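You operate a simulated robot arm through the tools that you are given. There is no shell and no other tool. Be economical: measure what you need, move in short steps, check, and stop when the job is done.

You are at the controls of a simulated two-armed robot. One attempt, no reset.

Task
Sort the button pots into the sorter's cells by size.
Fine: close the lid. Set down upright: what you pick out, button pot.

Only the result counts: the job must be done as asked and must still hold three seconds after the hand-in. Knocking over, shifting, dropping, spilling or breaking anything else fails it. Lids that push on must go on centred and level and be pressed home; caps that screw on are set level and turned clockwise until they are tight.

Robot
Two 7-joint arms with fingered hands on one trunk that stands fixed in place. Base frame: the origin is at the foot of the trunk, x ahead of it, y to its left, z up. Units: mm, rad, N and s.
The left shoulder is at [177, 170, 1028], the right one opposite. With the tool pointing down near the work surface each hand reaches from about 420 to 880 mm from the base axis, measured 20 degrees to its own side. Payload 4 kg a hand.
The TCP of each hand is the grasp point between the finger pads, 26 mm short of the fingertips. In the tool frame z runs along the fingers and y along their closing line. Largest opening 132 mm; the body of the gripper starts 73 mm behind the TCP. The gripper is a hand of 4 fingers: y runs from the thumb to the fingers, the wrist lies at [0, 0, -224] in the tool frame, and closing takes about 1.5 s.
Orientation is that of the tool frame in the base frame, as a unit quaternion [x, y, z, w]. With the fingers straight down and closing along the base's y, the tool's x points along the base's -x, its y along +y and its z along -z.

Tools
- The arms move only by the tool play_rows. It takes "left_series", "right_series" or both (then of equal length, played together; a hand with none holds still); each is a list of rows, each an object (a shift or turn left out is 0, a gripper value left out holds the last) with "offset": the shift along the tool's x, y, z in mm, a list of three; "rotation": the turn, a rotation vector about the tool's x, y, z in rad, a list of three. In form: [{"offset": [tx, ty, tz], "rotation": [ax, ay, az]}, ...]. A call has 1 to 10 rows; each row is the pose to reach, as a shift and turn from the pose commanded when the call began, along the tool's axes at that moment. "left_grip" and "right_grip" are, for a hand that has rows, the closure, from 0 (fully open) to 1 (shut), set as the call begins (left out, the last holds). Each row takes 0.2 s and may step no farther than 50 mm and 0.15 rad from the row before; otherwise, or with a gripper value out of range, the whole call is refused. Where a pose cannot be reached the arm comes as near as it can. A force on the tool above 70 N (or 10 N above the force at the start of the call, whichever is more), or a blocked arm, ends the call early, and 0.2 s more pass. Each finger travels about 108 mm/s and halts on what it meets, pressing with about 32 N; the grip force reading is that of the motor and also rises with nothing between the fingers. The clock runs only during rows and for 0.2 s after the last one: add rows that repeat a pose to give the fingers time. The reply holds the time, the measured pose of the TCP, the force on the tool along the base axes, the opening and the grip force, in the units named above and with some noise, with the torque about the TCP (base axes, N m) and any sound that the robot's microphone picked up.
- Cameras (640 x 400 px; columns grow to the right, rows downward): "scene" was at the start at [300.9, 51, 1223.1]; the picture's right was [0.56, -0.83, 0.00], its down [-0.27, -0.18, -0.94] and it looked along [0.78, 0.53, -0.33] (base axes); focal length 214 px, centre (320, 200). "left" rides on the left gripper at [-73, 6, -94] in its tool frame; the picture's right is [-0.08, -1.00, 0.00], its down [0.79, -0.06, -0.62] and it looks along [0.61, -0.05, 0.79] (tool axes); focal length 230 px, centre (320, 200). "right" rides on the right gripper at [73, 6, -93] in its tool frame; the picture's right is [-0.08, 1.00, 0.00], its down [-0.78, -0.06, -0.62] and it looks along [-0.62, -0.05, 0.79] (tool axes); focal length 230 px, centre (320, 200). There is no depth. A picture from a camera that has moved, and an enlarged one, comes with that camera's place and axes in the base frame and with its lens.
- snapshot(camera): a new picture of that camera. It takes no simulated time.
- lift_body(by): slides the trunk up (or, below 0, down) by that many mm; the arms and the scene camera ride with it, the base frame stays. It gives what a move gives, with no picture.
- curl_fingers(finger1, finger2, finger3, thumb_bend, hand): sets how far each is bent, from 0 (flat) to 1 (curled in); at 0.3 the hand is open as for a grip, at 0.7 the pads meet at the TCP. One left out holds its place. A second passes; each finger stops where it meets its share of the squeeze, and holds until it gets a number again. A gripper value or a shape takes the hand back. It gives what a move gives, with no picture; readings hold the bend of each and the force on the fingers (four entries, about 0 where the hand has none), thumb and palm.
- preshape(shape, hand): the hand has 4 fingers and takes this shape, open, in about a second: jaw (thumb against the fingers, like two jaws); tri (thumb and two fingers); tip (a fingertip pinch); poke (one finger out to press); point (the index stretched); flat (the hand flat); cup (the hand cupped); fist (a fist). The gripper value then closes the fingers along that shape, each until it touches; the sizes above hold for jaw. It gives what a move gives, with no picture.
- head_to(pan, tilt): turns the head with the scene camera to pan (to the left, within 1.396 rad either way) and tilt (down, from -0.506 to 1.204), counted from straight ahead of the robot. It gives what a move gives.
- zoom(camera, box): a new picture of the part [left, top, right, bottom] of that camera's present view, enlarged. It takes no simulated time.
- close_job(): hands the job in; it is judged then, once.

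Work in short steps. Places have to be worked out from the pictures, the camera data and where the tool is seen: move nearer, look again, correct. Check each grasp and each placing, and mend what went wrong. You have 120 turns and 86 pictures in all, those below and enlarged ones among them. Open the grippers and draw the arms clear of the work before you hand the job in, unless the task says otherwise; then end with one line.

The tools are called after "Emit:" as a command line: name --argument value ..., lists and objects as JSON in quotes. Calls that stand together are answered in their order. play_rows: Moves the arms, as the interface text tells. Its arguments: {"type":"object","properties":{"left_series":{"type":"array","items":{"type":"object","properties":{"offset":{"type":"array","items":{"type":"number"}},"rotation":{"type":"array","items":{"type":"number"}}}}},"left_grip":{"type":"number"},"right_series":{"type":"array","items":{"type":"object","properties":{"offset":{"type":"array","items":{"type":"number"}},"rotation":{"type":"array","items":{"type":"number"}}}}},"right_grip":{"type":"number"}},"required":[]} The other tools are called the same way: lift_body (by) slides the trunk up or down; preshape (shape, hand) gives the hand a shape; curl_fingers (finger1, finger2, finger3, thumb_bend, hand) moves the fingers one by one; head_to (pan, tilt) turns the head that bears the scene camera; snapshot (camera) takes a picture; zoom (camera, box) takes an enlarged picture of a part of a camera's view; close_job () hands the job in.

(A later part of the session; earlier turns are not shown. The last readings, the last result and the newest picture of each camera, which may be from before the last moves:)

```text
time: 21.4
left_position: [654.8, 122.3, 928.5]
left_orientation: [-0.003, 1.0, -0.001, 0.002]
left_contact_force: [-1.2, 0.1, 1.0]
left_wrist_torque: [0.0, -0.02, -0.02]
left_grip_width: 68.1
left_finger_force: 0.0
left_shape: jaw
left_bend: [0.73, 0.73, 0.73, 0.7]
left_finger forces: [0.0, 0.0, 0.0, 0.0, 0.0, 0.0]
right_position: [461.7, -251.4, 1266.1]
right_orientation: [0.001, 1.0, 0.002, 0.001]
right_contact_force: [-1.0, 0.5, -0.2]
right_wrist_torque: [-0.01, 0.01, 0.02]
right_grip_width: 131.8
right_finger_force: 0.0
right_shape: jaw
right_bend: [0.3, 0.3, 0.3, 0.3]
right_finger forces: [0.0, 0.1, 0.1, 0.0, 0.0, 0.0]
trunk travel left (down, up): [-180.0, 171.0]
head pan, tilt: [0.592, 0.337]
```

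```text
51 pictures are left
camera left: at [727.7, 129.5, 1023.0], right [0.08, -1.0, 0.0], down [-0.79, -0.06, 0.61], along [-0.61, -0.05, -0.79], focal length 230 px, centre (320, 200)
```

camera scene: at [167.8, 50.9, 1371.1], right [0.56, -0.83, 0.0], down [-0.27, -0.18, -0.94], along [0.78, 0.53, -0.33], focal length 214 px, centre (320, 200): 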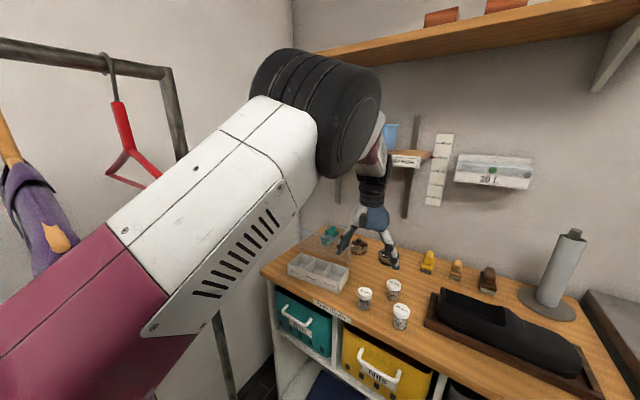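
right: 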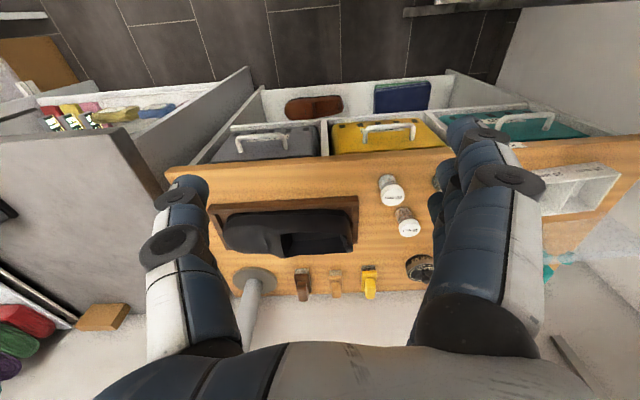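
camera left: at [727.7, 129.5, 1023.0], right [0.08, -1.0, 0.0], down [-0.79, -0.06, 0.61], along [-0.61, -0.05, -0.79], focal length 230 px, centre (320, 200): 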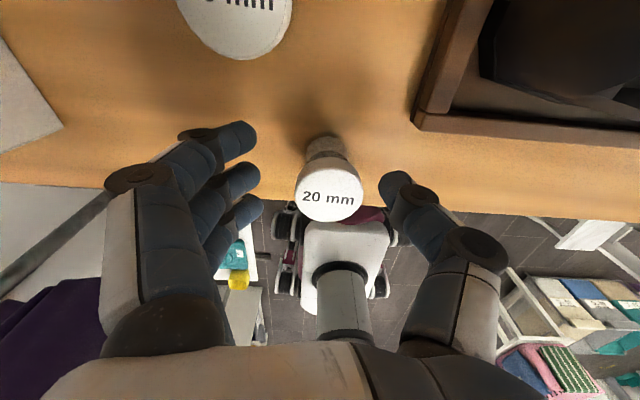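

Cap appears ~4 mm toward the thumb; shift the hand −4 mm in y and close.

Emit:
play_rows --left_series '[{"offset": [0, -4, 0]}, {"offset": [0, -4, 0]}]'

Emit:
play_rows --left_series '[{"offset": [0, 0, 0]}, {"offset": [0, 0, 0]}, {"offset": [0, 0, 0]}, {"offset": [0, 0, 0]}, {"offset": [0, 0, 0]}]' --left_grip 1.0

Emit:
snapshot --camera "left"

```text
time: 22.0
left_position: [654.5, 119.7, 926.7]
left_orientation: [-0.005, 1.0, -0.002, 0.001]
left_contact_force: [-0.2, -0.3, 0.0]
left_wrist_torque: [0.0, -0.02, -0.01]
left_grip_width: 67.9
left_finger_force: 0.0
left_shape: jaw
left_bend: [0.73, 0.73, 0.73, 0.7]
left_finger forces: [0.1, 0.0, 0.1, 0.1, 0.0, 0.1]
right_position: [462.3, -251.2, 1267.2]
right_orientation: [0.0, 1.0, 0.001, 0.0]
right_contact_force: [0.0, -0.5, 0.6]
right_wrist_torque: [0.0, 0.01, 0.01]
right_grip_width: 131.7
right_finger_force: 0.1
right_shape: jaw
right_bend: [0.3, 0.3, 0.3, 0.3]
right_finger forces: [0.0, 0.0, 0.1, 0.1, 0.0, 0.0]
trunk travel left (down, up): [-180.0, 171.0]
head pan, tilt: [0.592, 0.337]
```

```text
time: 23.2
left_position: [654.2, 122.1, 927.7]
left_orientation: [-0.005, 1.0, -0.003, 0.001]
left_contact_force: [-0.4, -0.2, -0.5]
left_wrist_torque: [0.01, 0.04, 0.01]
left_grip_width: 22.2
left_finger_force: 31.8
left_shape: jaw
left_bend: [0.69, 0.73, 0.72, 0.7]
left_finger forces: [0.0, 13.3, 14.6, 0.1, 26.7, 0.0]
right_position: [462.6, -251.2, 1266.6]
right_orientation: [-0.001, 1.0, 0.001, 0.0]
right_contact_force: [-0.5, -0.1, -0.2]
right_wrist_torque: [0.0, 0.0, -0.02]
right_grip_width: 131.8
right_finger_force: 0.1
right_shape: jaw
right_bend: [0.3, 0.3, 0.3, 0.3]
right_finger forces: [0.0, 0.0, 0.0, 0.0, 0.0, 0.0]
trunk travel left (down, up): [-180.0, 171.0]
head pan, tilt: [0.592, 0.337]
```

```text
50 pictures are left
camera left: at [727.5, 128.1, 1020.9], right [0.09, -1.0, 0.01], down [-0.78, -0.07, 0.62], along [-0.61, -0.06, -0.79], focal length 230 px, centre (320, 200)
```

left: 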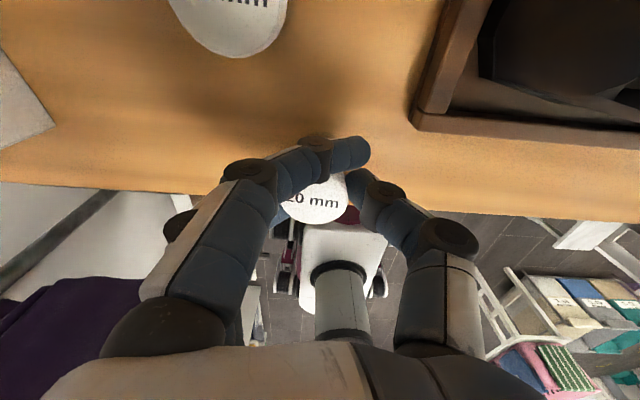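

Same three-point grip. Lift to z≈997 and check.

Emit:
play_rows --left_series '[{"offset": [0, 0, -12]}, {"offset": [0, 0, -35]}, {"offset": [0, 0, -70]}, {"offset": [0, 0, -70]}]'

Emit:
zoom --camera "scene" --box '[320, 210, 460, 340]'

```text
time: 24.2
left_position: [652.4, 119.3, 996.3]
left_orientation: [-0.002, 1.0, -0.003, -0.001]
left_contact_force: [0.6, -0.4, -0.3]
left_wrist_torque: [-0.04, -0.02, 0.01]
left_grip_width: 22.0
left_finger_force: 32.5
left_shape: jaw
left_bend: [0.69, 0.73, 0.72, 0.71]
left_finger forces: [0.1, 13.3, 14.7, 0.0, 26.6, 0.0]
right_position: [463.2, -249.7, 1266.3]
right_orientation: [0.0, 1.0, 0.001, 0.0]
right_contact_force: [-0.2, 0.4, -0.2]
right_wrist_torque: [0.0, 0.03, 0.01]
right_grip_width: 131.9
right_finger_force: 0.1
right_shape: jaw
right_bend: [0.3, 0.3, 0.3, 0.3]
right_finger forces: [0.0, 0.0, 0.1, 0.0, 0.0, 0.0]
trunk travel left (down, up): [-180.0, 171.0]
head pan, tilt: [0.592, 0.337]
```

```text
3.08 times, centred on (390, 275) of scene
camera zoom: at [169.3, 51.2, 1370.7], right [0.56, -0.83, 0.0], down [-0.28, -0.18, -0.94], along [0.78, 0.53, -0.33], focal length 660 px, centre (105, -31)
```

zoom: 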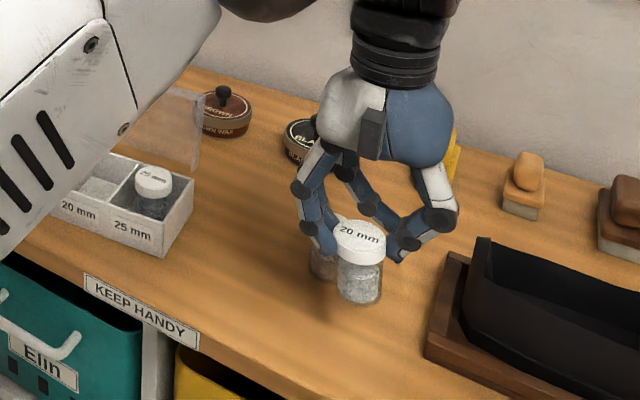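

Held well. Raise to z≈1025 (to clear the 25 mm cap) and carry to the middle cell at ≈[690,407].

Emit:
play_rows --left_series '[{"offset": [0, 0, -28]}, {"offset": [-6, 45, -28], "rotation": [-0.003, 0, 0.002]}, {"offset": [-12, 90, -28], "rotation": [-0.006, -0.001, 0.004]}, {"offset": [-18, 135, -28], "rotation": [-0.006, -0.002, 0.004]}, {"offset": [-24, 180, -28], "rotation": [-0.006, -0.002, 0.004]}, {"offset": [-30, 225, -28], "rotation": [-0.006, -0.002, 0.004]}, {"offset": [-34, 260, -28], "rotation": [-0.006, -0.002, 0.004]}, {"offset": [-37, 288, -28], "rotation": [-0.006, -0.002, 0.004]}, {"offset": [-37, 288, -28], "rotation": [-0.006, -0.002, 0.004]}]'

Emit:
snapshot --camera "left"

Emit:
zoom --camera "scene" --box '[270, 200, 370, 300]'

```text
time: 26.2
left_position: [692.9, 401.3, 1026.3]
left_orientation: [0.005, 1.0, 0.005, 0.002]
left_contact_force: [-0.2, -0.1, 0.0]
left_wrist_torque: [-0.03, -0.03, -0.02]
left_grip_width: 22.1
left_finger_force: 31.8
left_shape: jaw
left_bend: [0.69, 0.73, 0.72, 0.71]
left_finger forces: [0.0, 13.6, 14.6, 0.1, 26.6, 0.0]
right_position: [462.2, -251.2, 1265.8]
right_orientation: [0.0, 1.0, 0.001, 0.0]
right_contact_force: [0.1, -1.4, 0.5]
right_wrist_torque: [0.02, -0.02, 0.02]
right_grip_width: 131.8
right_finger_force: 0.1
right_shape: jaw
right_bend: [0.3, 0.3, 0.3, 0.3]
right_finger forces: [0.1, 0.0, 0.0, 0.0, 0.0, 0.1]
trunk travel left (down, up): [-180.0, 171.0]
head pan, tilt: [0.592, 0.337]
```

```text
48 pictures are left
camera left: at [766.1, 405.4, 1120.4], right [0.07, -1.0, -0.01], down [-0.79, -0.06, 0.61], along [-0.61, -0.03, -0.79], focal length 230 px, centre (320, 200)
```

left: 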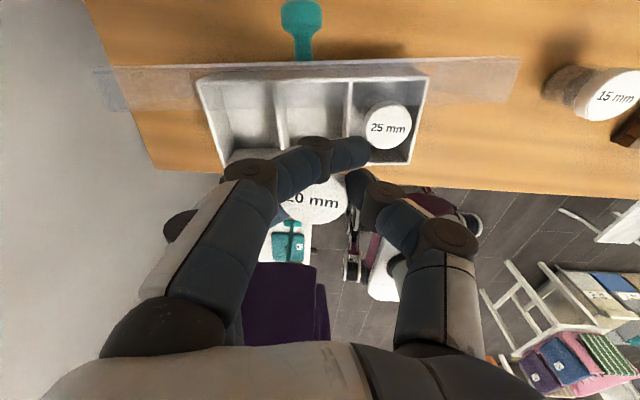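

```text
4.00 times, centred on (320, 250) of scene
camera zoom: at [168.4, 50.7, 1371.0], right [0.56, -0.83, 0.0], down [-0.27, -0.18, -0.94], along [0.78, 0.53, -0.33], focal length 858 px, centre (320, 0)
```

zoom: 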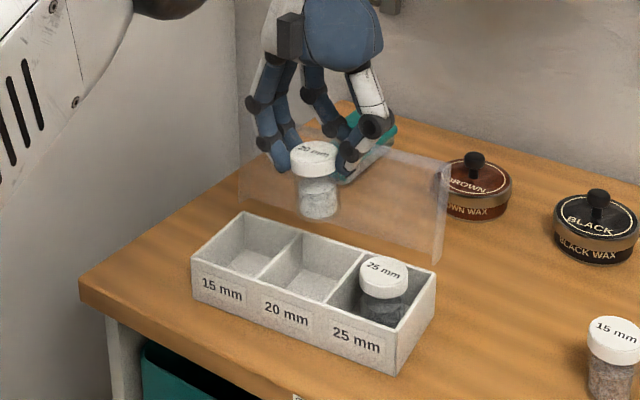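

Pot ≈[688,403]; the middle cell centre ≈[687,407]. I shift +6 y, level the tool and descend to z≈945.

Emit:
play_rows --left_series '[{"offset": [-1, 3, 0], "rotation": [0.01, 0.004, -0.01]}, {"offset": [-1, 6, 0], "rotation": [0.01, 0.004, -0.01]}, {"offset": [-1, 6, 20], "rotation": [0.01, 0.004, -0.01]}, {"offset": [-1, 6, 40], "rotation": [0.01, 0.004, -0.01]}, {"offset": [-1, 6, 50], "rotation": [0.01, 0.004, -0.01]}, {"offset": [-1, 6, 50], "rotation": [0.01, 0.004, -0.01]}]'

Emit:
snapshot --camera "left"

Emit:
zoom --camera "scene" --box '[280, 220, 360, 300]'

```text
time: 27.6
left_position: [691.8, 406.2, 977.3]
left_orientation: [0.0, 1.0, 0.0, 0.0]
left_contact_force: [0.6, -1.1, -0.9]
left_wrist_torque: [0.01, -0.02, -0.03]
left_grip_width: 22.0
left_finger_force: 32.1
left_shape: jaw
left_bend: [0.69, 0.73, 0.72, 0.71]
left_finger forces: [0.1, 13.5, 14.6, 0.0, 26.5, 0.1]
right_position: [461.8, -251.0, 1266.3]
right_orientation: [0.0, 1.0, 0.001, 0.0]
right_contact_force: [-0.1, 0.1, 0.3]
right_wrist_torque: [-0.02, 0.01, -0.01]
right_grip_width: 131.9
right_finger_force: 0.1
right_shape: jaw
right_bend: [0.3, 0.3, 0.3, 0.3]
right_finger forces: [0.1, 0.1, 0.1, 0.1, 0.0, 0.1]
trunk travel left (down, up): [-180.0, 171.0]
head pan, tilt: [0.592, 0.337]
```

```text
46 pictures are left
camera left: at [765.9, 413.2, 1070.7], right [0.08, -1.0, 0.0], down [-0.79, -0.06, 0.62], along [-0.61, -0.05, -0.79], focal length 230 px, centre (320, 200)
```

left: 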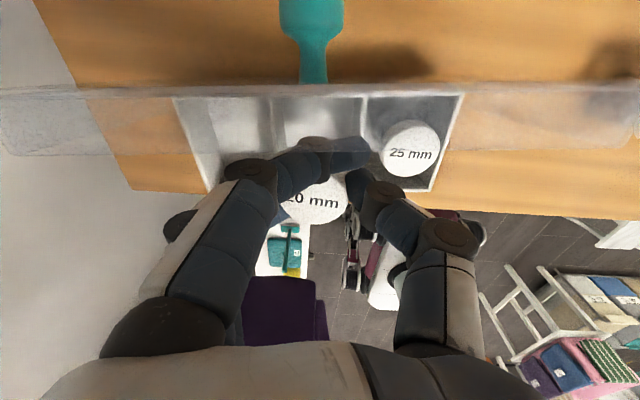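

```text
5.00 times, centred on (320, 260) of scene
camera zoom: at [168.5, 51.0, 1370.9], right [0.56, -0.83, 0.0], down [-0.27, -0.18, -0.94], along [0.78, 0.53, -0.33], focal length 1072 px, centre (320, -100)
```

zoom: 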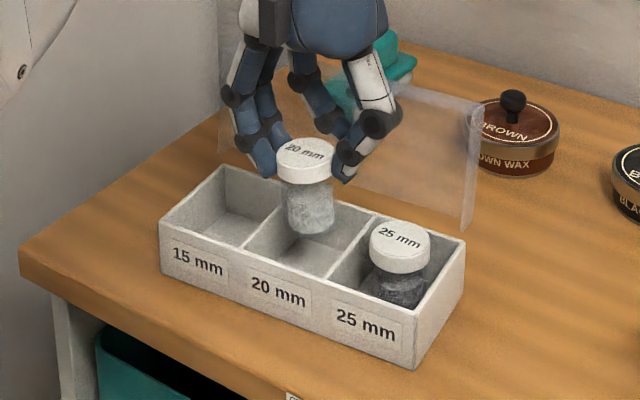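

Pot is over the middle cell. Descend to ≈942.

Emit:
play_rows --left_series '[{"offset": [0, 0.5, 10]}, {"offset": [0, 1, 20]}, {"offset": [0, 1, 28]}, {"offset": [0, 1, 35]}, {"offset": [0, 1, 35]}]'

Emit:
snapshot --camera "left"

Emit:
zoom --camera "scene" --box '[290, 230, 350, 290]'

```text
time: 28.8
left_position: [690.8, 408.7, 941.3]
left_orientation: [0.0, 1.0, 0.0, 0.0]
left_contact_force: [0.5, -0.6, -0.7]
left_wrist_torque: [-0.01, 0.04, 0.01]
left_grip_width: 22.3
left_finger_force: 32.2
left_shape: jaw
left_bend: [0.69, 0.73, 0.72, 0.71]
left_finger forces: [0.1, 13.5, 14.6, 0.0, 26.6, 0.0]
right_position: [463.0, -251.5, 1266.7]
right_orientation: [0.0, 1.0, 0.001, 0.0]
right_contact_force: [0.1, 0.6, -0.2]
right_wrist_torque: [-0.01, 0.0, 0.0]
right_grip_width: 131.8
right_finger_force: 0.1
right_shape: jaw
right_bend: [0.3, 0.3, 0.3, 0.3]
right_finger forces: [0.0, 0.0, 0.1, 0.0, 0.0, 0.0]
trunk travel left (down, up): [-180.0, 171.0]
head pan, tilt: [0.592, 0.337]
```

```text
44 pictures are left
camera left: at [764.9, 414.7, 1034.7], right [0.08, -1.0, 0.0], down [-0.78, -0.06, 0.62], along [-0.61, -0.05, -0.79], focal length 230 px, centre (320, 200)
```

left: 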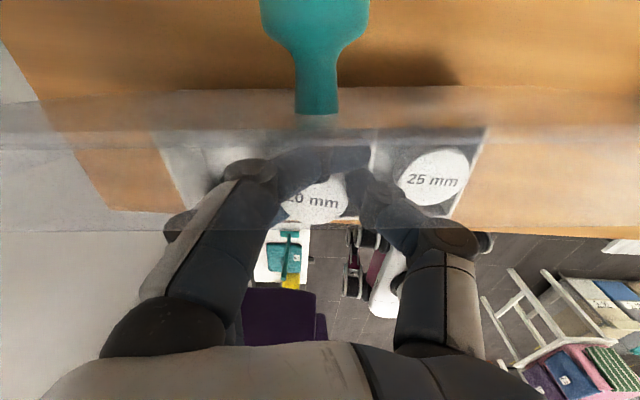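

```text
6.67 times, centred on (320, 260) of scene
camera zoom: at [168.5, 51.0, 1370.9], right [0.56, -0.83, 0.0], down [-0.27, -0.18, -0.94], along [0.78, 0.53, -0.33], focal length 1430 px, centre (320, -200)
```

zoom: 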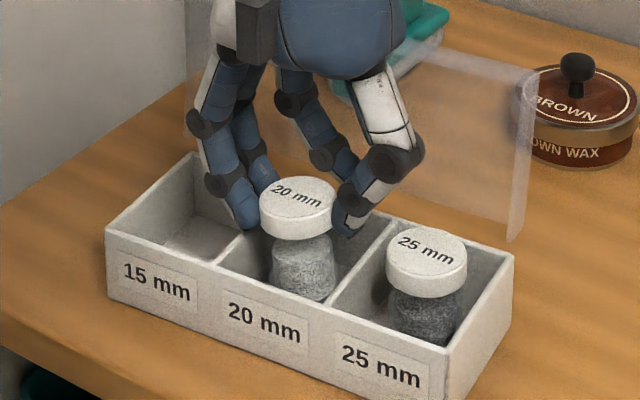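

Clear on both sides. Lower to near contact.

Emit:
play_rows --left_series '[{"offset": [0, 0, 4]}, {"offset": [0, 0, 8]}, {"offset": [0, 0, 10]}, {"offset": [0, 0, 10]}]'

Emit:
play_rows --left_series '[{"offset": [0, 0, 1]}, {"offset": [0, 0, 2]}, {"offset": [0, 0, 2]}]'

```text
time: 29.8
left_position: [691.7, 407.8, 932.4]
left_orientation: [0.0, 1.0, 0.0, 0.0]
left_contact_force: [-0.6, -0.7, -1.3]
left_wrist_torque: [0.03, -0.04, 0.01]
left_grip_width: 21.9
left_finger_force: 31.8
left_shape: jaw
left_bend: [0.69, 0.73, 0.72, 0.71]
left_finger forces: [0.1, 13.6, 14.7, 0.0, 26.5, 0.0]
right_position: [462.6, -251.4, 1265.6]
right_orientation: [0.001, 1.0, 0.001, 0.0]
right_contact_force: [-0.5, 0.5, 0.2]
right_wrist_torque: [-0.01, -0.01, -0.01]
right_grip_width: 132.0
right_finger_force: 0.1
right_shape: jaw
right_bend: [0.3, 0.3, 0.3, 0.3]
right_finger forces: [0.1, 0.0, 0.1, 0.1, 0.0, 0.0]
trunk travel left (down, up): [-180.0, 171.0]
head pan, tilt: [0.592, 0.337]
```

```text
time: 30.6
left_position: [691.5, 408.4, 930.0]
left_orientation: [0.0, 1.0, 0.0, 0.001]
left_contact_force: [1.2, -1.1, 4.0]
left_wrist_torque: [0.06, 0.04, -0.03]
left_grip_width: 21.9
left_finger_force: 32.1
left_shape: jaw
left_bend: [0.69, 0.73, 0.72, 0.71]
left_finger forces: [0.1, 14.1, 14.8, 0.0, 27.7, 0.0]
right_position: [462.7, -251.4, 1266.3]
right_orientation: [0.0, 1.0, 0.0, -0.001]
right_contact_force: [0.1, 1.0, -0.1]
right_wrist_torque: [-0.01, -0.01, 0.0]
right_grip_width: 131.6
right_finger_force: 0.0
right_shape: jaw
right_bend: [0.3, 0.3, 0.3, 0.3]
right_finger forces: [0.1, 0.0, 0.0, 0.1, 0.0, 0.0]
trunk travel left (down, up): [-180.0, 171.0]
head pan, tilt: [0.592, 0.337]
```

Seated (4 N). Open slightly, then rise in small steps.

Emit:
play_rows --left_series '[{"offset": [0, 0, 0]}, {"offset": [0, 0, 0]}, {"offset": [0, 0, 0]}]' --left_grip 0.63

Emit:
play_rows --left_series '[{"offset": [0, 0, -2]}, {"offset": [0, 0, -5]}, {"offset": [0, 0, -8]}, {"offset": [0, 0, -8]}]'

Emit:
zoom --camera "scene" --box '[290, 230, 350, 290]'

```text
time: 31.4
left_position: [692.2, 409.0, 930.4]
left_orientation: [0.0, 1.0, 0.0, 0.0]
left_contact_force: [0.6, 0.5, 5.6]
left_wrist_torque: [0.06, 0.01, 0.05]
left_grip_width: 42.2
left_finger_force: 0.1
left_shape: jaw
left_bend: [0.74, 0.74, 0.75, 0.72]
left_finger forces: [1.1, 1.8, 2.6, 0.0, 5.0, 0.0]
right_position: [461.4, -253.2, 1266.0]
right_orientation: [0.0, 1.0, 0.001, 0.0]
right_contact_force: [-0.3, 0.2, -0.9]
right_wrist_torque: [-0.01, -0.02, 0.01]
right_grip_width: 132.0
right_finger_force: 0.0
right_shape: jaw
right_bend: [0.3, 0.3, 0.3, 0.3]
right_finger forces: [0.0, 0.0, 0.0, 0.0, 0.1, 0.0]
trunk travel left (down, up): [-180.0, 171.0]
head pan, tilt: [0.592, 0.337]
```

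```text
time: 32.4
left_position: [691.6, 408.4, 936.9]
left_orientation: [0.0, 1.0, 0.0, 0.0]
left_contact_force: [1.1, 0.5, -0.5]
left_wrist_torque: [0.0, -0.02, 0.04]
left_grip_width: 48.3
left_finger_force: 0.0
left_shape: jaw
left_bend: [0.74, 0.74, 0.74, 0.7]
left_finger forces: [0.0, 0.0, 0.1, 0.0, 0.0, 0.1]
right_position: [462.3, -251.2, 1266.4]
right_orientation: [0.0, 1.0, 0.0, 0.001]
right_contact_force: [-0.4, -0.3, 1.2]
right_wrist_torque: [0.02, 0.0, 0.04]
right_grip_width: 131.9
right_finger_force: 0.0
right_shape: jaw
right_bend: [0.3, 0.3, 0.3, 0.3]
right_finger forces: [0.0, 0.1, 0.1, 0.0, 0.0, 0.1]
trunk travel left (down, up): [-180.0, 171.0]
head pan, tilt: [0.592, 0.337]
```

```text
6.67 times, centred on (320, 260) of scene
camera zoom: at [168.6, 51.1, 1370.9], right [0.56, -0.83, 0.0], down [-0.27, -0.18, -0.94], along [0.78, 0.53, -0.33], focal length 1430 px, centre (320, -200)
```

zoom: 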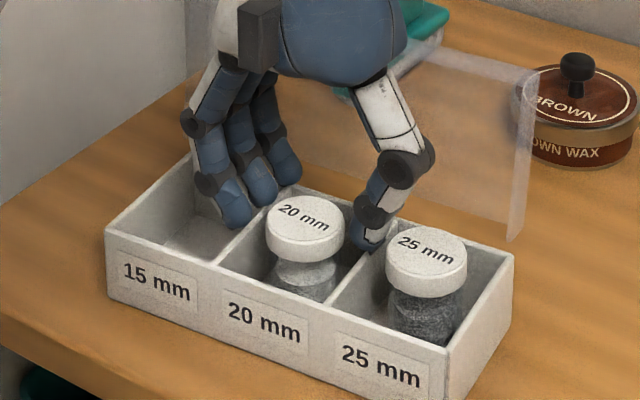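

20 mm pot placed. Rise, and travel to the 15 mm pot ≈[735,161], moving −y first to stay off the lid.

Emit:
play_rows --left_series '[{"offset": [0, 0, -25]}, {"offset": [0, 0, -62]}, {"offset": [0, -42, -65]}, {"offset": [0, -84, -65]}, {"offset": [0, -126, -65]}, {"offset": [-5, -168, -65]}, {"offset": [-25, -207, -65]}, {"offset": [-43, -247, -65]}, {"offset": [-43, -247, -65]}]'

Emit:
snapshot --camera "left"

Emit:
zoom --camera "scene" --box '[270, 200, 410, 320]'

```text
time: 34.4
left_position: [733.5, 160.8, 1002.8]
left_orientation: [0.0, 1.0, 0.0, 0.0]
left_contact_force: [-0.1, -0.3, 0.2]
left_wrist_torque: [0.01, -0.05, 0.0]
left_grip_width: 48.3
left_finger_force: 0.0
left_shape: jaw
left_bend: [0.74, 0.74, 0.74, 0.7]
left_finger forces: [0.1, 0.0, 0.0, 0.1, 0.0, 0.0]
right_position: [461.4, -251.0, 1266.2]
right_orientation: [0.0, 1.0, 0.0, 0.001]
right_contact_force: [0.2, 0.1, -0.2]
right_wrist_torque: [0.02, 0.02, 0.0]
right_grip_width: 131.7
right_finger_force: 0.1
right_shape: jaw
right_bend: [0.3, 0.3, 0.3, 0.3]
right_finger forces: [0.1, 0.0, 0.0, 0.1, 0.0, 0.1]
trunk travel left (down, up): [-180.0, 171.0]
head pan, tilt: [0.592, 0.337]
```

```text
41 pictures are left
camera left: at [807.6, 165.8, 1097.1], right [0.08, -1.0, 0.0], down [-0.79, -0.06, 0.62], along [-0.61, -0.05, -0.79], focal length 230 px, centre (320, 200)
```

left: 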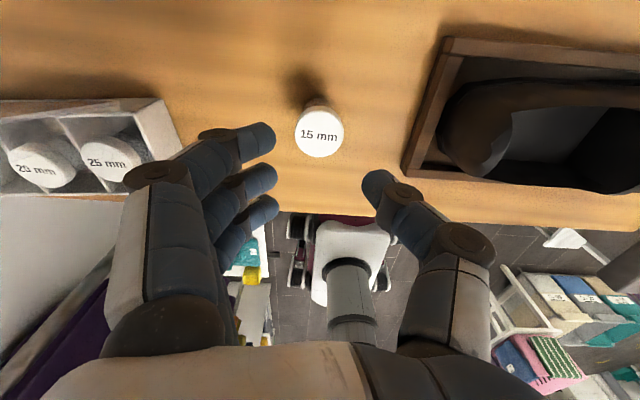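

```text
3.33 times, centred on (340, 260) of scene
camera zoom: at [167.8, 51.0, 1371.1], right [0.56, -0.83, 0.0], down [-0.27, -0.18, -0.94], along [0.78, 0.53, -0.33], focal length 715 px, centre (253, 0)
```

zoom: 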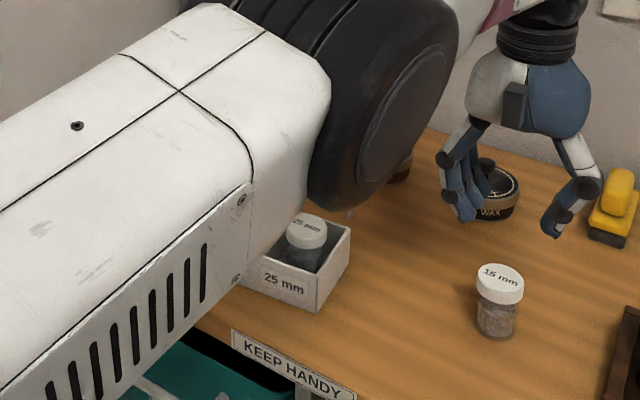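

The 15 mm cap is at ≈[739,161]. Open to ~68 mm and descend to z≈929 with +5 x.

Emit:
play_rows --left_series '[{"offset": [-5, 0, 0]}, {"offset": [-5, 0, 15]}, {"offset": [-5, 0, 45]}, {"offset": [-5, 0, 74]}, {"offset": [-5, 0, 74]}]' --left_grip 0.48

Emit:
snapshot --camera "left"

```text
time: 35.6
left_position: [738.8, 161.7, 930.0]
left_orientation: [0.0, 1.0, 0.0, 0.001]
left_contact_force: [0.3, -0.1, 0.2]
left_wrist_torque: [0.0, 0.01, 0.01]
left_grip_width: 67.6
left_finger_force: 0.1
left_shape: jaw
left_bend: [0.73, 0.73, 0.73, 0.7]
left_finger forces: [0.0, 0.1, 0.0, 0.0, 0.1, 0.1]
right_position: [462.3, -251.4, 1265.6]
right_orientation: [0.0, 1.0, 0.0, 0.0]
right_contact_force: [-0.7, 0.1, -0.5]
right_wrist_torque: [0.01, 0.0, 0.01]
right_grip_width: 131.7
right_finger_force: 0.2
right_shape: jaw
right_bend: [0.3, 0.3, 0.3, 0.3]
right_finger forces: [0.0, 0.1, 0.0, 0.0, 0.1, 0.0]
trunk travel left (down, up): [-180.0, 171.0]
head pan, tilt: [0.592, 0.337]
```

```text
39 pictures are left
camera left: at [812.8, 167.4, 1023.1], right [0.08, -1.0, 0.0], down [-0.79, -0.06, 0.62], along [-0.61, -0.05, -0.79], focal length 230 px, centre (320, 200)
```

left: 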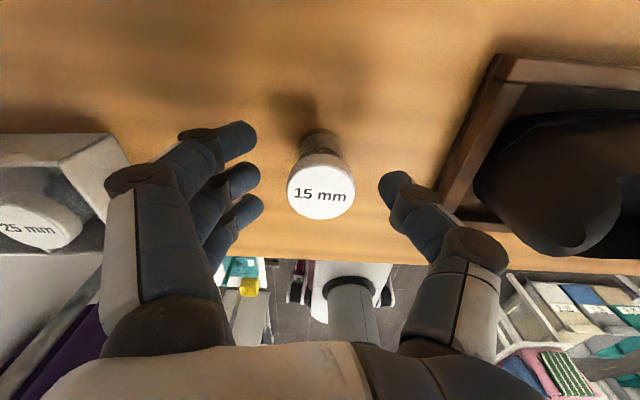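

Aligned like the previous two. Lower 2 mm and close.

Emit:
play_rows --left_series '[{"offset": [0, 0, 2]}, {"offset": [0, 0, 2]}, {"offset": [0, 0, 2]}, {"offset": [0, 0, 2]}, {"offset": [0, 0, 2]}, {"offset": [0, 0, 2]}]' --left_grip 1.0

Emit:
play_rows --left_series '[{"offset": [0, 0, -12]}, {"offset": [0, 0, -35]}, {"offset": [0, 0, -75]}, {"offset": [0, 0, -97]}, {"offset": [0, 0, -97]}]'

Emit:
zoom --camera "scene" --box '[320, 190, 440, 310]'

```text
time: 37.0
left_position: [738.6, 161.6, 928.3]
left_orientation: [0.0, 1.0, 0.0, 0.0]
left_contact_force: [0.5, -0.8, 2.7]
left_wrist_torque: [-0.03, 0.03, 0.0]
left_grip_width: 22.6
left_finger_force: 32.1
left_shape: jaw
left_bend: [0.69, 0.73, 0.73, 0.71]
left_finger forces: [0.1, 13.7, 13.6, 0.1, 27.8, 0.0]
right_position: [462.8, -250.5, 1265.7]
right_orientation: [0.002, 1.0, 0.001, 0.0]
right_contact_force: [0.8, 0.6, 0.7]
right_wrist_torque: [0.02, -0.01, 0.02]
right_grip_width: 132.0
right_finger_force: 0.0
right_shape: jaw
right_bend: [0.3, 0.3, 0.3, 0.3]
right_finger forces: [0.0, 0.0, 0.0, 0.0, 0.1, 0.0]
trunk travel left (down, up): [-180.0, 171.0]
head pan, tilt: [0.592, 0.337]
```

```text
time: 38.2
left_position: [738.3, 162.1, 1023.6]
left_orientation: [-0.001, 1.0, 0.0, 0.0]
left_contact_force: [-0.7, -0.6, -1.1]
left_wrist_torque: [0.01, 0.0, -0.01]
left_grip_width: 22.4
left_finger_force: 31.8
left_shape: jaw
left_bend: [0.69, 0.72, 0.72, 0.71]
left_finger forces: [0.0, 13.8, 13.9, 0.0, 27.0, 0.0]
right_position: [462.3, -250.8, 1266.1]
right_orientation: [0.0, 1.0, 0.002, 0.0]
right_contact_force: [-0.8, 0.6, 0.4]
right_wrist_torque: [-0.04, -0.03, 0.0]
right_grip_width: 131.9
right_finger_force: 0.1
right_shape: jaw
right_bend: [0.3, 0.3, 0.3, 0.3]
right_finger forces: [0.1, 0.1, 0.1, 0.0, 0.1, 0.0]
trunk travel left (down, up): [-180.0, 171.0]
head pan, tilt: [0.592, 0.337]
```

```text
3.33 times, centred on (380, 250) of scene
camera zoom: at [168.1, 50.8, 1371.0], right [0.56, -0.83, 0.0], down [-0.27, -0.18, -0.94], along [0.78, 0.53, -0.33], focal length 715 px, centre (120, 33)
```

zoom: 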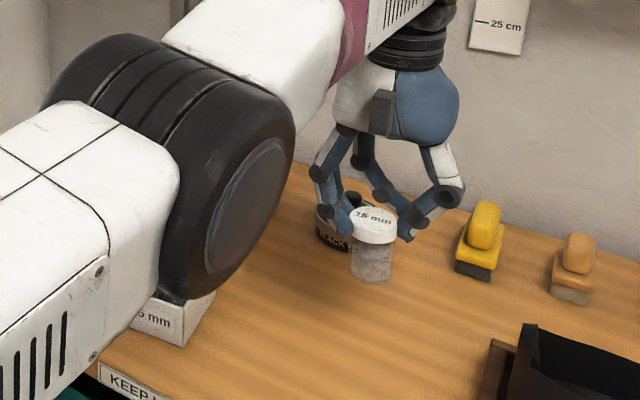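

Pot held. Carry to the 15 mm cell (≈[684,471]), coming back in x first to avoid the lid.

Emit:
play_rows --left_series '[{"offset": [30, 30, 0]}, {"offset": [54, 65, -2]}, {"offset": [54, 111, -2]}, {"offset": [54, 157, -2]}, {"offset": [54, 203, -2]}, {"offset": [54, 249, -2]}, {"offset": [54, 285, -2]}, {"offset": [54, 306, -2]}, {"offset": [54, 306, -2]}]'

Emit:
snapshot --camera "left"

Emit:
zoom --camera "scene" --box '[270, 200, 370, 300]'

```text
time: 40.2
left_position: [697.8, 472.1, 1027.5]
left_orientation: [0.0, 1.0, 0.0, 0.0]
left_contact_force: [0.2, -0.8, -0.1]
left_wrist_torque: [-0.03, 0.0, 0.0]
left_grip_width: 22.2
left_finger_force: 32.2
left_shape: jaw
left_bend: [0.69, 0.72, 0.72, 0.71]
left_finger forces: [0.0, 13.8, 14.2, 0.0, 27.0, 0.0]
left hand out of reach, approached as far as the arm can: row 1, 2, 3, 4, 5, 6, 7, 8, 9
right_position: [462.5, -250.5, 1266.7]
right_orientation: [0.0, 1.0, 0.0, 0.0]
right_contact_force: [-1.5, 0.0, -0.9]
right_wrist_torque: [0.02, -0.01, -0.03]
right_grip_width: 131.9
right_finger_force: 0.2
right_shape: jaw
right_bend: [0.3, 0.3, 0.3, 0.3]
right_finger forces: [0.0, 0.0, 0.0, 0.0, 0.0, 0.0]
trunk travel left (down, up): [-180.0, 171.0]
head pan, tilt: [0.592, 0.337]
```

```text
37 pictures are left
camera left: at [772.2, 479.1, 1121.0], right [0.08, -1.0, 0.0], down [-0.78, -0.06, 0.62], along [-0.62, -0.05, -0.79], focal length 230 px, centre (320, 200)
```

left: 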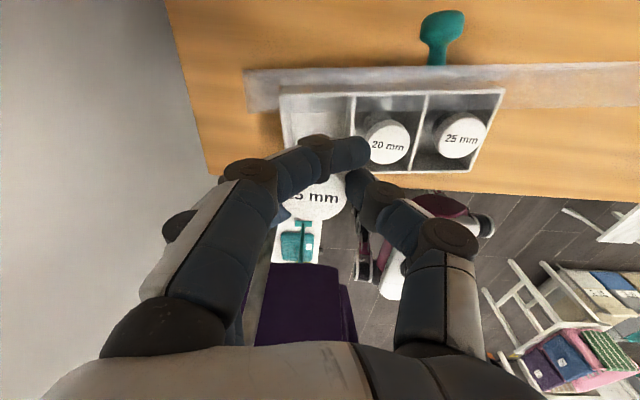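

```text
4.00 times, centred on (320, 250) of scene
camera zoom: at [168.6, 51.0, 1370.9], right [0.56, -0.83, 0.0], down [-0.27, -0.18, -0.94], along [0.78, 0.53, -0.33], focal length 858 px, centre (320, 0)
```

zoom: 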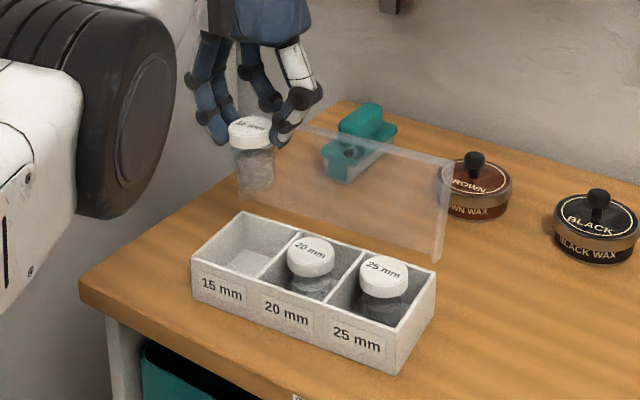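

The pot is above the 15 mm cell but x stalled at 698 (reach note). Try descending a bit, to see how the arm tracks.

Emit:
play_rows --left_series '[{"offset": [0, 0, 10]}, {"offset": [0, 0, 25]}, {"offset": [0, 0, 25]}]'

```text
time: 41.0
left_position: [700.1, 474.7, 1001.5]
left_orientation: [-0.001, 1.0, 0.0, -0.001]
left_contact_force: [0.9, -0.1, 0.1]
left_wrist_torque: [-0.03, 0.01, -0.01]
left_grip_width: 22.3
left_finger_force: 31.3
left_shape: jaw
left_bend: [0.69, 0.72, 0.72, 0.71]
left_finger forces: [0.0, 13.9, 14.1, 0.0, 27.0, 0.1]
left hand out of reach, approached as far as the arm can: row 2, 3
right_position: [461.9, -251.9, 1266.3]
right_orientation: [0.0, 1.0, 0.001, 0.0]
right_contact_force: [0.3, -0.3, -0.1]
right_wrist_torque: [-0.03, 0.0, -0.02]
right_grip_width: 131.6
right_finger_force: 0.0
right_shape: jaw
right_bend: [0.3, 0.3, 0.3, 0.3]
right_finger forces: [0.0, 0.0, 0.0, 0.0, 0.1, 0.0]
trunk travel left (down, up): [-180.0, 171.0]
head pan, tilt: [0.592, 0.337]
```

Some joint limit blocks −x here. I'll rise again and try a small yaw with the −x move to see whether it frees.

Emit:
play_rows --left_series '[{"offset": [0, 0, -12]}, {"offset": [0, 0, -25]}, {"offset": [5, 0, -25], "rotation": [0, 0, 0.08]}, {"offset": [14, -3, -25], "rotation": [0, 0, 0.16]}, {"offset": [14, -3, -25], "rotation": [0, 0, 0.16]}]'

```text
time: 42.2
left_position: [697.7, 476.7, 1028.1]
left_orientation: [0.08, 0.997, -0.001, -0.001]
left_contact_force: [-0.8, -0.6, 0.4]
left_wrist_torque: [0.01, 0.01, -0.01]
left_grip_width: 22.4
left_finger_force: 32.2
left_shape: jaw
left_bend: [0.69, 0.72, 0.72, 0.71]
left_finger forces: [0.0, 13.9, 14.0, 0.0, 26.9, 0.0]
left hand out of reach, approached as far as the arm can: row 4, 5
right_position: [462.2, -250.2, 1264.5]
right_orientation: [0.0, 1.0, 0.001, -0.001]
right_contact_force: [0.0, 0.3, -0.5]
right_wrist_torque: [0.0, -0.03, -0.01]
right_grip_width: 132.0
right_finger_force: 0.1
right_shape: jaw
right_bend: [0.3, 0.3, 0.3, 0.3]
right_finger forces: [0.0, 0.0, 0.0, 0.1, 0.1, 0.0]
trunk travel left (down, up): [-180.0, 171.0]
head pan, tilt: [0.592, 0.337]
```

Yaw did not help; likely a redundant-joint limit picked up at the far reach. I'll undo the yaw and go back −y to see whether −x frees there.

Emit:
play_rows --left_series '[{"offset": [0, 0, 0], "rotation": [0, 0, -0.08]}, {"offset": [0, -20, 0], "rotation": [0, 0, -0.16]}, {"offset": [0, -60, 0], "rotation": [0, 0, -0.16]}, {"offset": [0, -100, 0], "rotation": [0, 0, -0.16]}, {"offset": [0, -140, 0], "rotation": [0, 0, -0.16]}, {"offset": [0, -180, 0], "rotation": [0, 0, -0.16]}, {"offset": [10, -220, 0], "rotation": [0, 0, -0.16]}, {"offset": [30, -250, 0], "rotation": [0, 0, -0.16]}, {"offset": [40, -250, 0], "rotation": [0, 0, -0.16]}, {"offset": [40, -250, 0], "rotation": [0, 0, -0.16]}]'

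Emit:
snapshot --camera "scene"

```text
time: 44.4
left_position: [737.4, 235.9, 1047.9]
left_orientation: [-0.001, 1.0, 0.001, -0.001]
left_contact_force: [0.8, -0.1, -0.3]
left_wrist_torque: [-0.01, -0.03, -0.01]
left_grip_width: 22.3
left_finger_force: 32.0
left_shape: jaw
left_bend: [0.69, 0.72, 0.72, 0.71]
left_finger forces: [0.0, 14.0, 14.2, 0.1, 26.9, 0.1]
left hand out of reach, approached as far as the arm can: row 2, 3, 4, 5, 6, 7, 8, 9, 10
right_position: [462.1, -251.5, 1265.7]
right_orientation: [0.001, 1.0, 0.0, 0.001]
right_contact_force: [0.7, 0.6, -0.8]
right_wrist_torque: [0.01, -0.02, 0.01]
right_grip_width: 131.9
right_finger_force: 0.0
right_shape: jaw
right_bend: [0.3, 0.3, 0.3, 0.3]
right_finger forces: [0.0, 0.0, 0.0, 0.0, 0.0, 0.1]
trunk travel left (down, up): [-180.0, 171.0]
head pan, tilt: [0.592, 0.337]
```

```text
35 pictures are left
camera scene: at [168.5, 51.0, 1370.9], right [0.56, -0.83, 0.0], down [-0.27, -0.18, -0.94], along [0.78, 0.53, -0.33], focal length 214 px, centre (320, 200)
```

scene: 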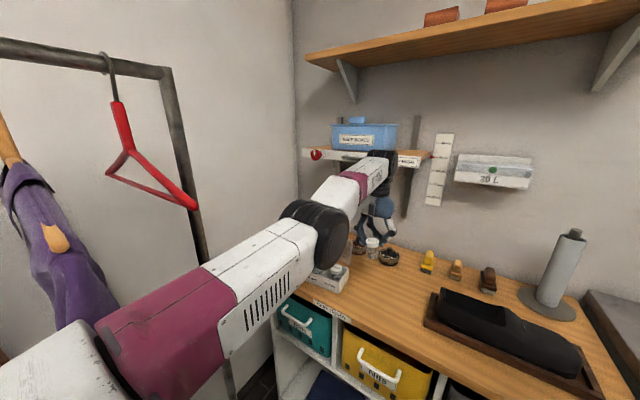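

The elbow has swung low, pinning a joint. Raising the trunk should give more room; I lift it by 80 with the pot held.

Emit:
lift_body --by 80

Emit:
play_rows --left_series '[{"offset": [20, 0, 10]}, {"offset": [40, 0, 20]}, {"offset": [60, 0, 30]}, {"offset": [60, 0, 30]}]'

Emit:
snapshot --camera "scene"

```text
time: 45.5
left_position: [719.2, 236.0, 1185.2]
left_orientation: [0.001, 0.999, 0.0, 0.045]
left_contact_force: [1.1, -0.7, -0.9]
left_wrist_torque: [-0.04, -0.01, 0.0]
left_grip_width: 22.1
left_finger_force: 32.1
left_shape: jaw
left_bend: [0.69, 0.72, 0.72, 0.71]
left_finger forces: [0.0, 14.1, 14.0, 0.1, 26.8, 0.1]
right_position: [463.4, -251.0, 1345.8]
right_orientation: [0.0, 1.0, 0.001, -0.001]
right_contact_force: [0.0, 0.0, -1.1]
right_wrist_torque: [0.04, -0.01, -0.03]
right_grip_width: 132.1
right_finger_force: 0.1
right_shape: jaw
right_bend: [0.3, 0.3, 0.3, 0.3]
right_finger forces: [0.0, 0.0, 0.1, 0.0, 0.0, 0.0]
trunk travel left (down, up): [-260.0, 91.0]
head pan, tilt: [0.592, 0.337]
```

```text
time: 46.5
left_position: [663.2, 236.0, 1151.1]
left_orientation: [0.0, 0.999, 0.0, 0.045]
left_contact_force: [-0.8, 0.2, -0.3]
left_wrist_torque: [0.03, 0.01, -0.01]
left_grip_width: 22.1
left_finger_force: 32.4
left_shape: jaw
left_bend: [0.69, 0.72, 0.72, 0.71]
left_finger forces: [0.0, 14.1, 13.7, 0.1, 26.5, 0.1]
right_position: [463.5, -251.4, 1345.6]
right_orientation: [0.001, 1.0, 0.001, 0.0]
right_contact_force: [-0.2, -0.6, 0.2]
right_wrist_torque: [0.01, 0.03, -0.04]
right_grip_width: 132.0
right_finger_force: 0.1
right_shape: jaw
right_bend: [0.3, 0.3, 0.3, 0.3]
right_finger forces: [0.1, 0.1, 0.0, 0.0, 0.1, 0.0]
trunk travel left (down, up): [-260.0, 91.0]
head pan, tilt: [0.592, 0.337]
```

```text
34 pictures are left
camera scene: at [127.6, 51.3, 1452.7], right [0.56, -0.83, 0.0], down [-0.28, -0.18, -0.94], along [0.78, 0.53, -0.33], focal length 214 px, centre (320, 200)
```

scene: 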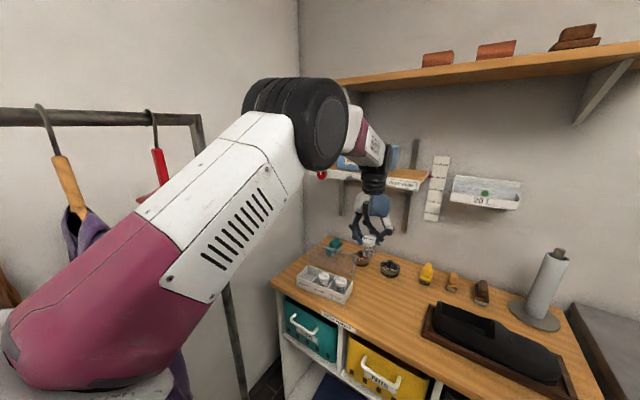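

Freed, elbow up again. Now level the tool and go to above the 15 mm cell, [684,470,1020].

Emit:
play_rows --left_series '[{"offset": [0, 40, 5], "rotation": [0, 0.03, 0]}, {"offset": [-2, 80, 15], "rotation": [0, 0.06, 0]}, {"offset": [-4, 120, 30], "rotation": [0, 0.09, 0]}, {"offset": [-6, 160, 50], "rotation": [0, 0.09, 0]}, {"offset": [-8, 200, 72], "rotation": [0, 0.09, 0]}, {"offset": [-9, 225, 100], "rotation": [0, 0.09, 0]}, {"offset": [-9, 234, 133], "rotation": [0, 0.09, 0]}, {"offset": [-9, 234, 133], "rotation": [0, 0.09, 0]}]'

Emit:
snapshot --camera "left"

Emit:
zoom --camera "scene" --box '[280, 200, 380, 310]'

```text
time: 48.4
left_position: [678.6, 470.1, 1018.5]
left_orientation: [0.0, 1.0, 0.0, 0.001]
left_contact_force: [0.1, 0.3, -0.6]
left_wrist_torque: [-0.01, -0.01, 0.03]
left_grip_width: 22.1
left_finger_force: 32.1
left_shape: jaw
left_bend: [0.69, 0.72, 0.72, 0.71]
left_finger forces: [0.0, 14.2, 13.5, 0.0, 26.4, 0.1]
left hand out of reach, approached as far as the arm can: row 7, 8
right_position: [462.2, -251.3, 1346.2]
right_orientation: [0.001, 1.0, 0.001, 0.0]
right_contact_force: [-0.1, 0.0, 0.0]
right_wrist_torque: [-0.05, 0.02, 0.03]
right_grip_width: 132.0
right_finger_force: 0.1
right_shape: jaw
right_bend: [0.3, 0.3, 0.3, 0.3]
right_finger forces: [0.0, 0.1, 0.0, 0.0, 0.0, 0.1]
trunk travel left (down, up): [-260.0, 91.0]
head pan, tilt: [0.592, 0.337]
```

```text
33 pictures are left
camera left: at [751.8, 475.0, 1111.9], right [0.08, -1.0, 0.0], down [-0.79, -0.06, 0.62], along [-0.61, -0.05, -0.79], focal length 230 px, centre (320, 200)
```

left: 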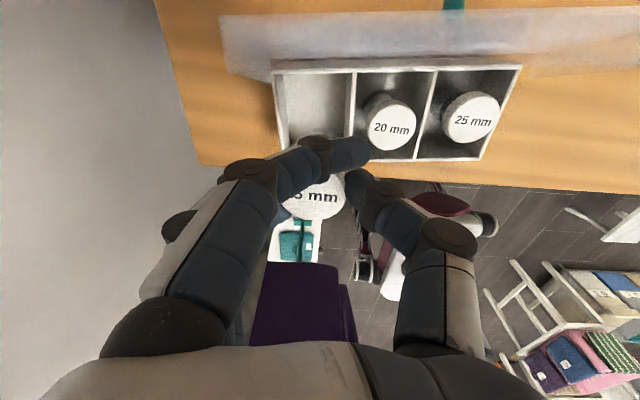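

```text
3.64 times, centred on (330, 255) of scene
camera zoom: at [126.4, 50.7, 1453.0], right [0.56, -0.83, 0.0], down [-0.27, -0.18, -0.94], along [0.78, 0.53, -0.33], focal length 780 px, centre (284, 0)
```

zoom: 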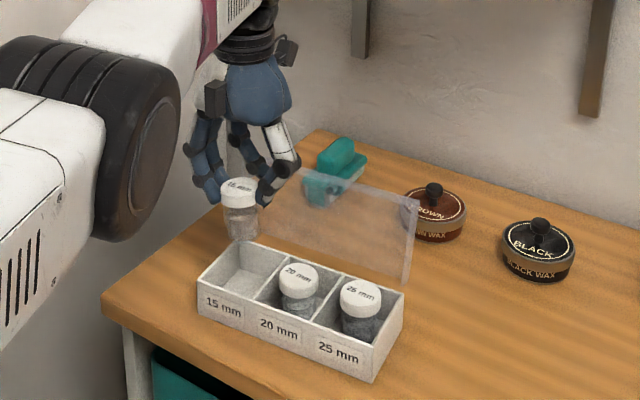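

Nearly there; x is 679. Try continuing down 30 mm with a +4 x correction and watch tracking.

Emit:
play_rows --left_series '[{"offset": [-2, 0, 10]}, {"offset": [-4, 0, 20]}, {"offset": [-4, 0, 30]}, {"offset": [-4, 0, 30]}]'

```text
time: 49.4
left_position: [678.5, 466.9, 989.7]
left_orientation: [0.0, 1.0, -0.001, 0.0]
left_contact_force: [0.2, 0.3, 0.1]
left_wrist_torque: [-0.02, -0.01, -0.04]
left_grip_width: 22.2
left_finger_force: 31.6
left_shape: jaw
left_bend: [0.69, 0.72, 0.72, 0.71]
left_finger forces: [0.1, 14.4, 13.4, 0.1, 26.4, 0.1]
left hand out of reach, approached as far as the arm can: row 2, 3, 4
right_position: [462.9, -251.5, 1346.0]
right_orientation: [0.0, 1.0, 0.0, 0.0]
right_contact_force: [-0.5, -0.8, 0.8]
right_wrist_torque: [0.0, 0.0, -0.02]
right_grip_width: 132.0
right_finger_force: 0.0
right_shape: jaw
right_bend: [0.3, 0.3, 0.3, 0.3]
right_finger forces: [0.1, 0.0, 0.1, 0.1, 0.0, 0.0]
trunk travel left (down, up): [-260.0, 91.0]
head pan, tilt: [0.592, 0.337]
```

The scene camera data show the shoulder moves back as the trunk rises, so this is an outreach limit. I'll retract and raise the hand, then lower the trunk to bring the shoulder forward.

Emit:
play_rows --left_series '[{"offset": [0, 0, -45]}, {"offset": [10, -5, -90]}, {"offset": [30, -20, -130]}, {"offset": [50, -40, -170]}, {"offset": [70, -60, -205]}, {"offset": [70, -60, -205]}]'

Emit:
lift_body --by -60

Emit:
snapshot --camera "scene"

```text
time: 50.8
left_position: [608.7, 407.6, 1195.0]
left_orientation: [0.0, 1.0, 0.0, 0.001]
left_contact_force: [0.4, -0.1, -0.7]
left_wrist_torque: [0.02, 0.01, 0.0]
left_grip_width: 21.9
left_finger_force: 31.7
left_shape: jaw
left_bend: [0.69, 0.72, 0.72, 0.71]
left_finger forces: [0.1, 14.4, 13.1, 0.1, 26.3, 0.0]
right_position: [463.7, -250.7, 1345.9]
right_orientation: [0.0, 1.0, 0.001, -0.001]
right_contact_force: [0.6, -0.2, -1.6]
right_wrist_torque: [-0.01, 0.03, 0.0]
right_grip_width: 132.0
right_finger_force: 0.1
right_shape: jaw
right_bend: [0.3, 0.3, 0.3, 0.3]
right_finger forces: [0.0, 0.0, 0.0, 0.0, 0.1, 0.0]
trunk travel left (down, up): [-260.0, 91.0]
head pan, tilt: [0.592, 0.337]
```

```text
time: 51.8
left_position: [607.3, 407.7, 1137.9]
left_orientation: [0.0, 1.0, 0.0, 0.002]
left_contact_force: [-0.3, 0.7, 0.1]
left_wrist_torque: [-0.01, -0.02, -0.01]
left_grip_width: 22.1
left_finger_force: 32.0
left_shape: jaw
left_bend: [0.69, 0.72, 0.72, 0.71]
left_finger forces: [0.0, 14.4, 13.1, 0.0, 26.1, 0.0]
right_position: [461.0, -251.6, 1288.2]
right_orientation: [0.0, 1.0, 0.001, 0.001]
right_contact_force: [-1.8, 0.2, 0.9]
right_wrist_torque: [0.01, 0.02, -0.04]
right_grip_width: 131.8
right_finger_force: 0.2
right_shape: jaw
right_bend: [0.3, 0.3, 0.3, 0.3]
right_finger forces: [0.1, 0.1, 0.1, 0.1, 0.1, 0.0]
trunk travel left (down, up): [-200.0, 151.0]
head pan, tilt: [0.592, 0.337]
```

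```text
31 pictures are left
camera scene: at [153.1, 50.7, 1391.8], right [0.56, -0.83, 0.0], down [-0.27, -0.18, -0.94], along [0.78, 0.53, -0.33], focal length 214 px, centre (320, 200)
```

scene: 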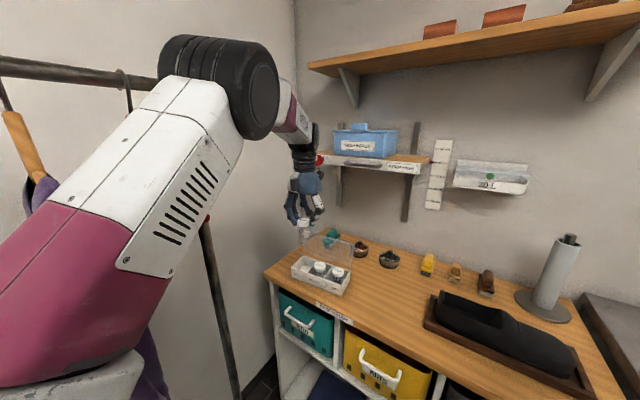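

Lowering works with TCP shifting only in z. Lower another 70.

Emit:
lift_body --by -70

Emit:
play_rows --left_series '[{"offset": [-25, 20, 10]}, {"offset": [-50, 40, 20]}, {"offset": [-76, 62, 35]}, {"offset": [-76, 62, 50]}, {"offset": [-76, 62, 50]}]'

Emit:
snapshot --camera "left"

Emit:
snapshot --camera "scene"

```text
time: 52.8
left_position: [607.2, 406.8, 1068.3]
left_orientation: [0.0, 1.0, -0.001, 0.002]
left_contact_force: [-0.4, 0.2, 0.0]
left_wrist_torque: [0.0, -0.01, 0.0]
left_grip_width: 22.1
left_finger_force: 32.3
left_shape: jaw
left_bend: [0.69, 0.72, 0.72, 0.71]
left_finger forces: [0.0, 14.4, 13.1, 0.1, 26.2, 0.0]
right_position: [460.3, -252.1, 1218.4]
right_orientation: [0.0, 1.0, 0.001, 0.001]
right_contact_force: [0.0, -0.2, -0.1]
right_wrist_torque: [-0.03, -0.05, 0.0]
right_grip_width: 131.8
right_finger_force: 0.0
right_shape: jaw
right_bend: [0.3, 0.3, 0.3, 0.3]
right_finger forces: [0.0, 0.1, 0.0, 0.0, 0.0, 0.1]
trunk travel left (down, up): [-130.0, 221.0]
head pan, tilt: [0.592, 0.337]
```

```text
time: 54.0
left_position: [684.1, 470.1, 1015.5]
left_orientation: [0.001, 1.0, -0.001, 0.001]
left_contact_force: [0.5, -0.1, -0.6]
left_wrist_torque: [0.02, -0.02, 0.01]
left_grip_width: 21.8
left_finger_force: 32.5
left_shape: jaw
left_bend: [0.69, 0.72, 0.72, 0.71]
left_finger forces: [0.0, 14.4, 13.1, 0.0, 26.2, 0.1]
right_position: [462.8, -251.4, 1216.8]
right_orientation: [0.001, 1.0, 0.001, 0.0]
right_contact_force: [0.3, 0.0, 0.2]
right_wrist_torque: [-0.03, -0.01, 0.01]
right_grip_width: 131.8
right_finger_force: 0.0
right_shape: jaw
right_bend: [0.3, 0.3, 0.3, 0.3]
right_finger forces: [0.1, 0.1, 0.1, 0.1, 0.0, 0.1]
trunk travel left (down, up): [-130.0, 221.0]
head pan, tilt: [0.592, 0.337]
```

```text
30 pictures are left
camera left: at [758.1, 476.0, 1108.5], right [0.08, -1.0, 0.0], down [-0.79, -0.06, 0.62], along [-0.61, -0.05, -0.79], focal length 230 px, centre (320, 200)
```

left: 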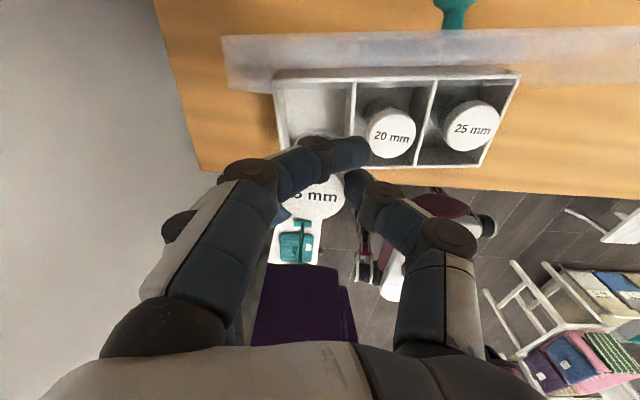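

```text
29 pictures are left
camera scene: at [214.4, 51.4, 1317.3], right [0.56, -0.83, 0.0], down [-0.28, -0.18, -0.94], along [0.78, 0.53, -0.33], focal length 214 px, centre (320, 200)
```

scene: 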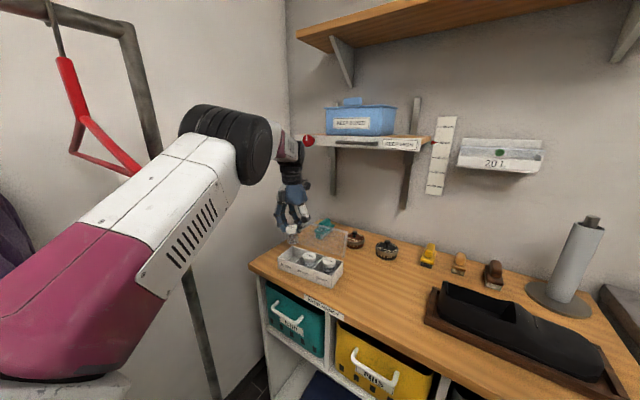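

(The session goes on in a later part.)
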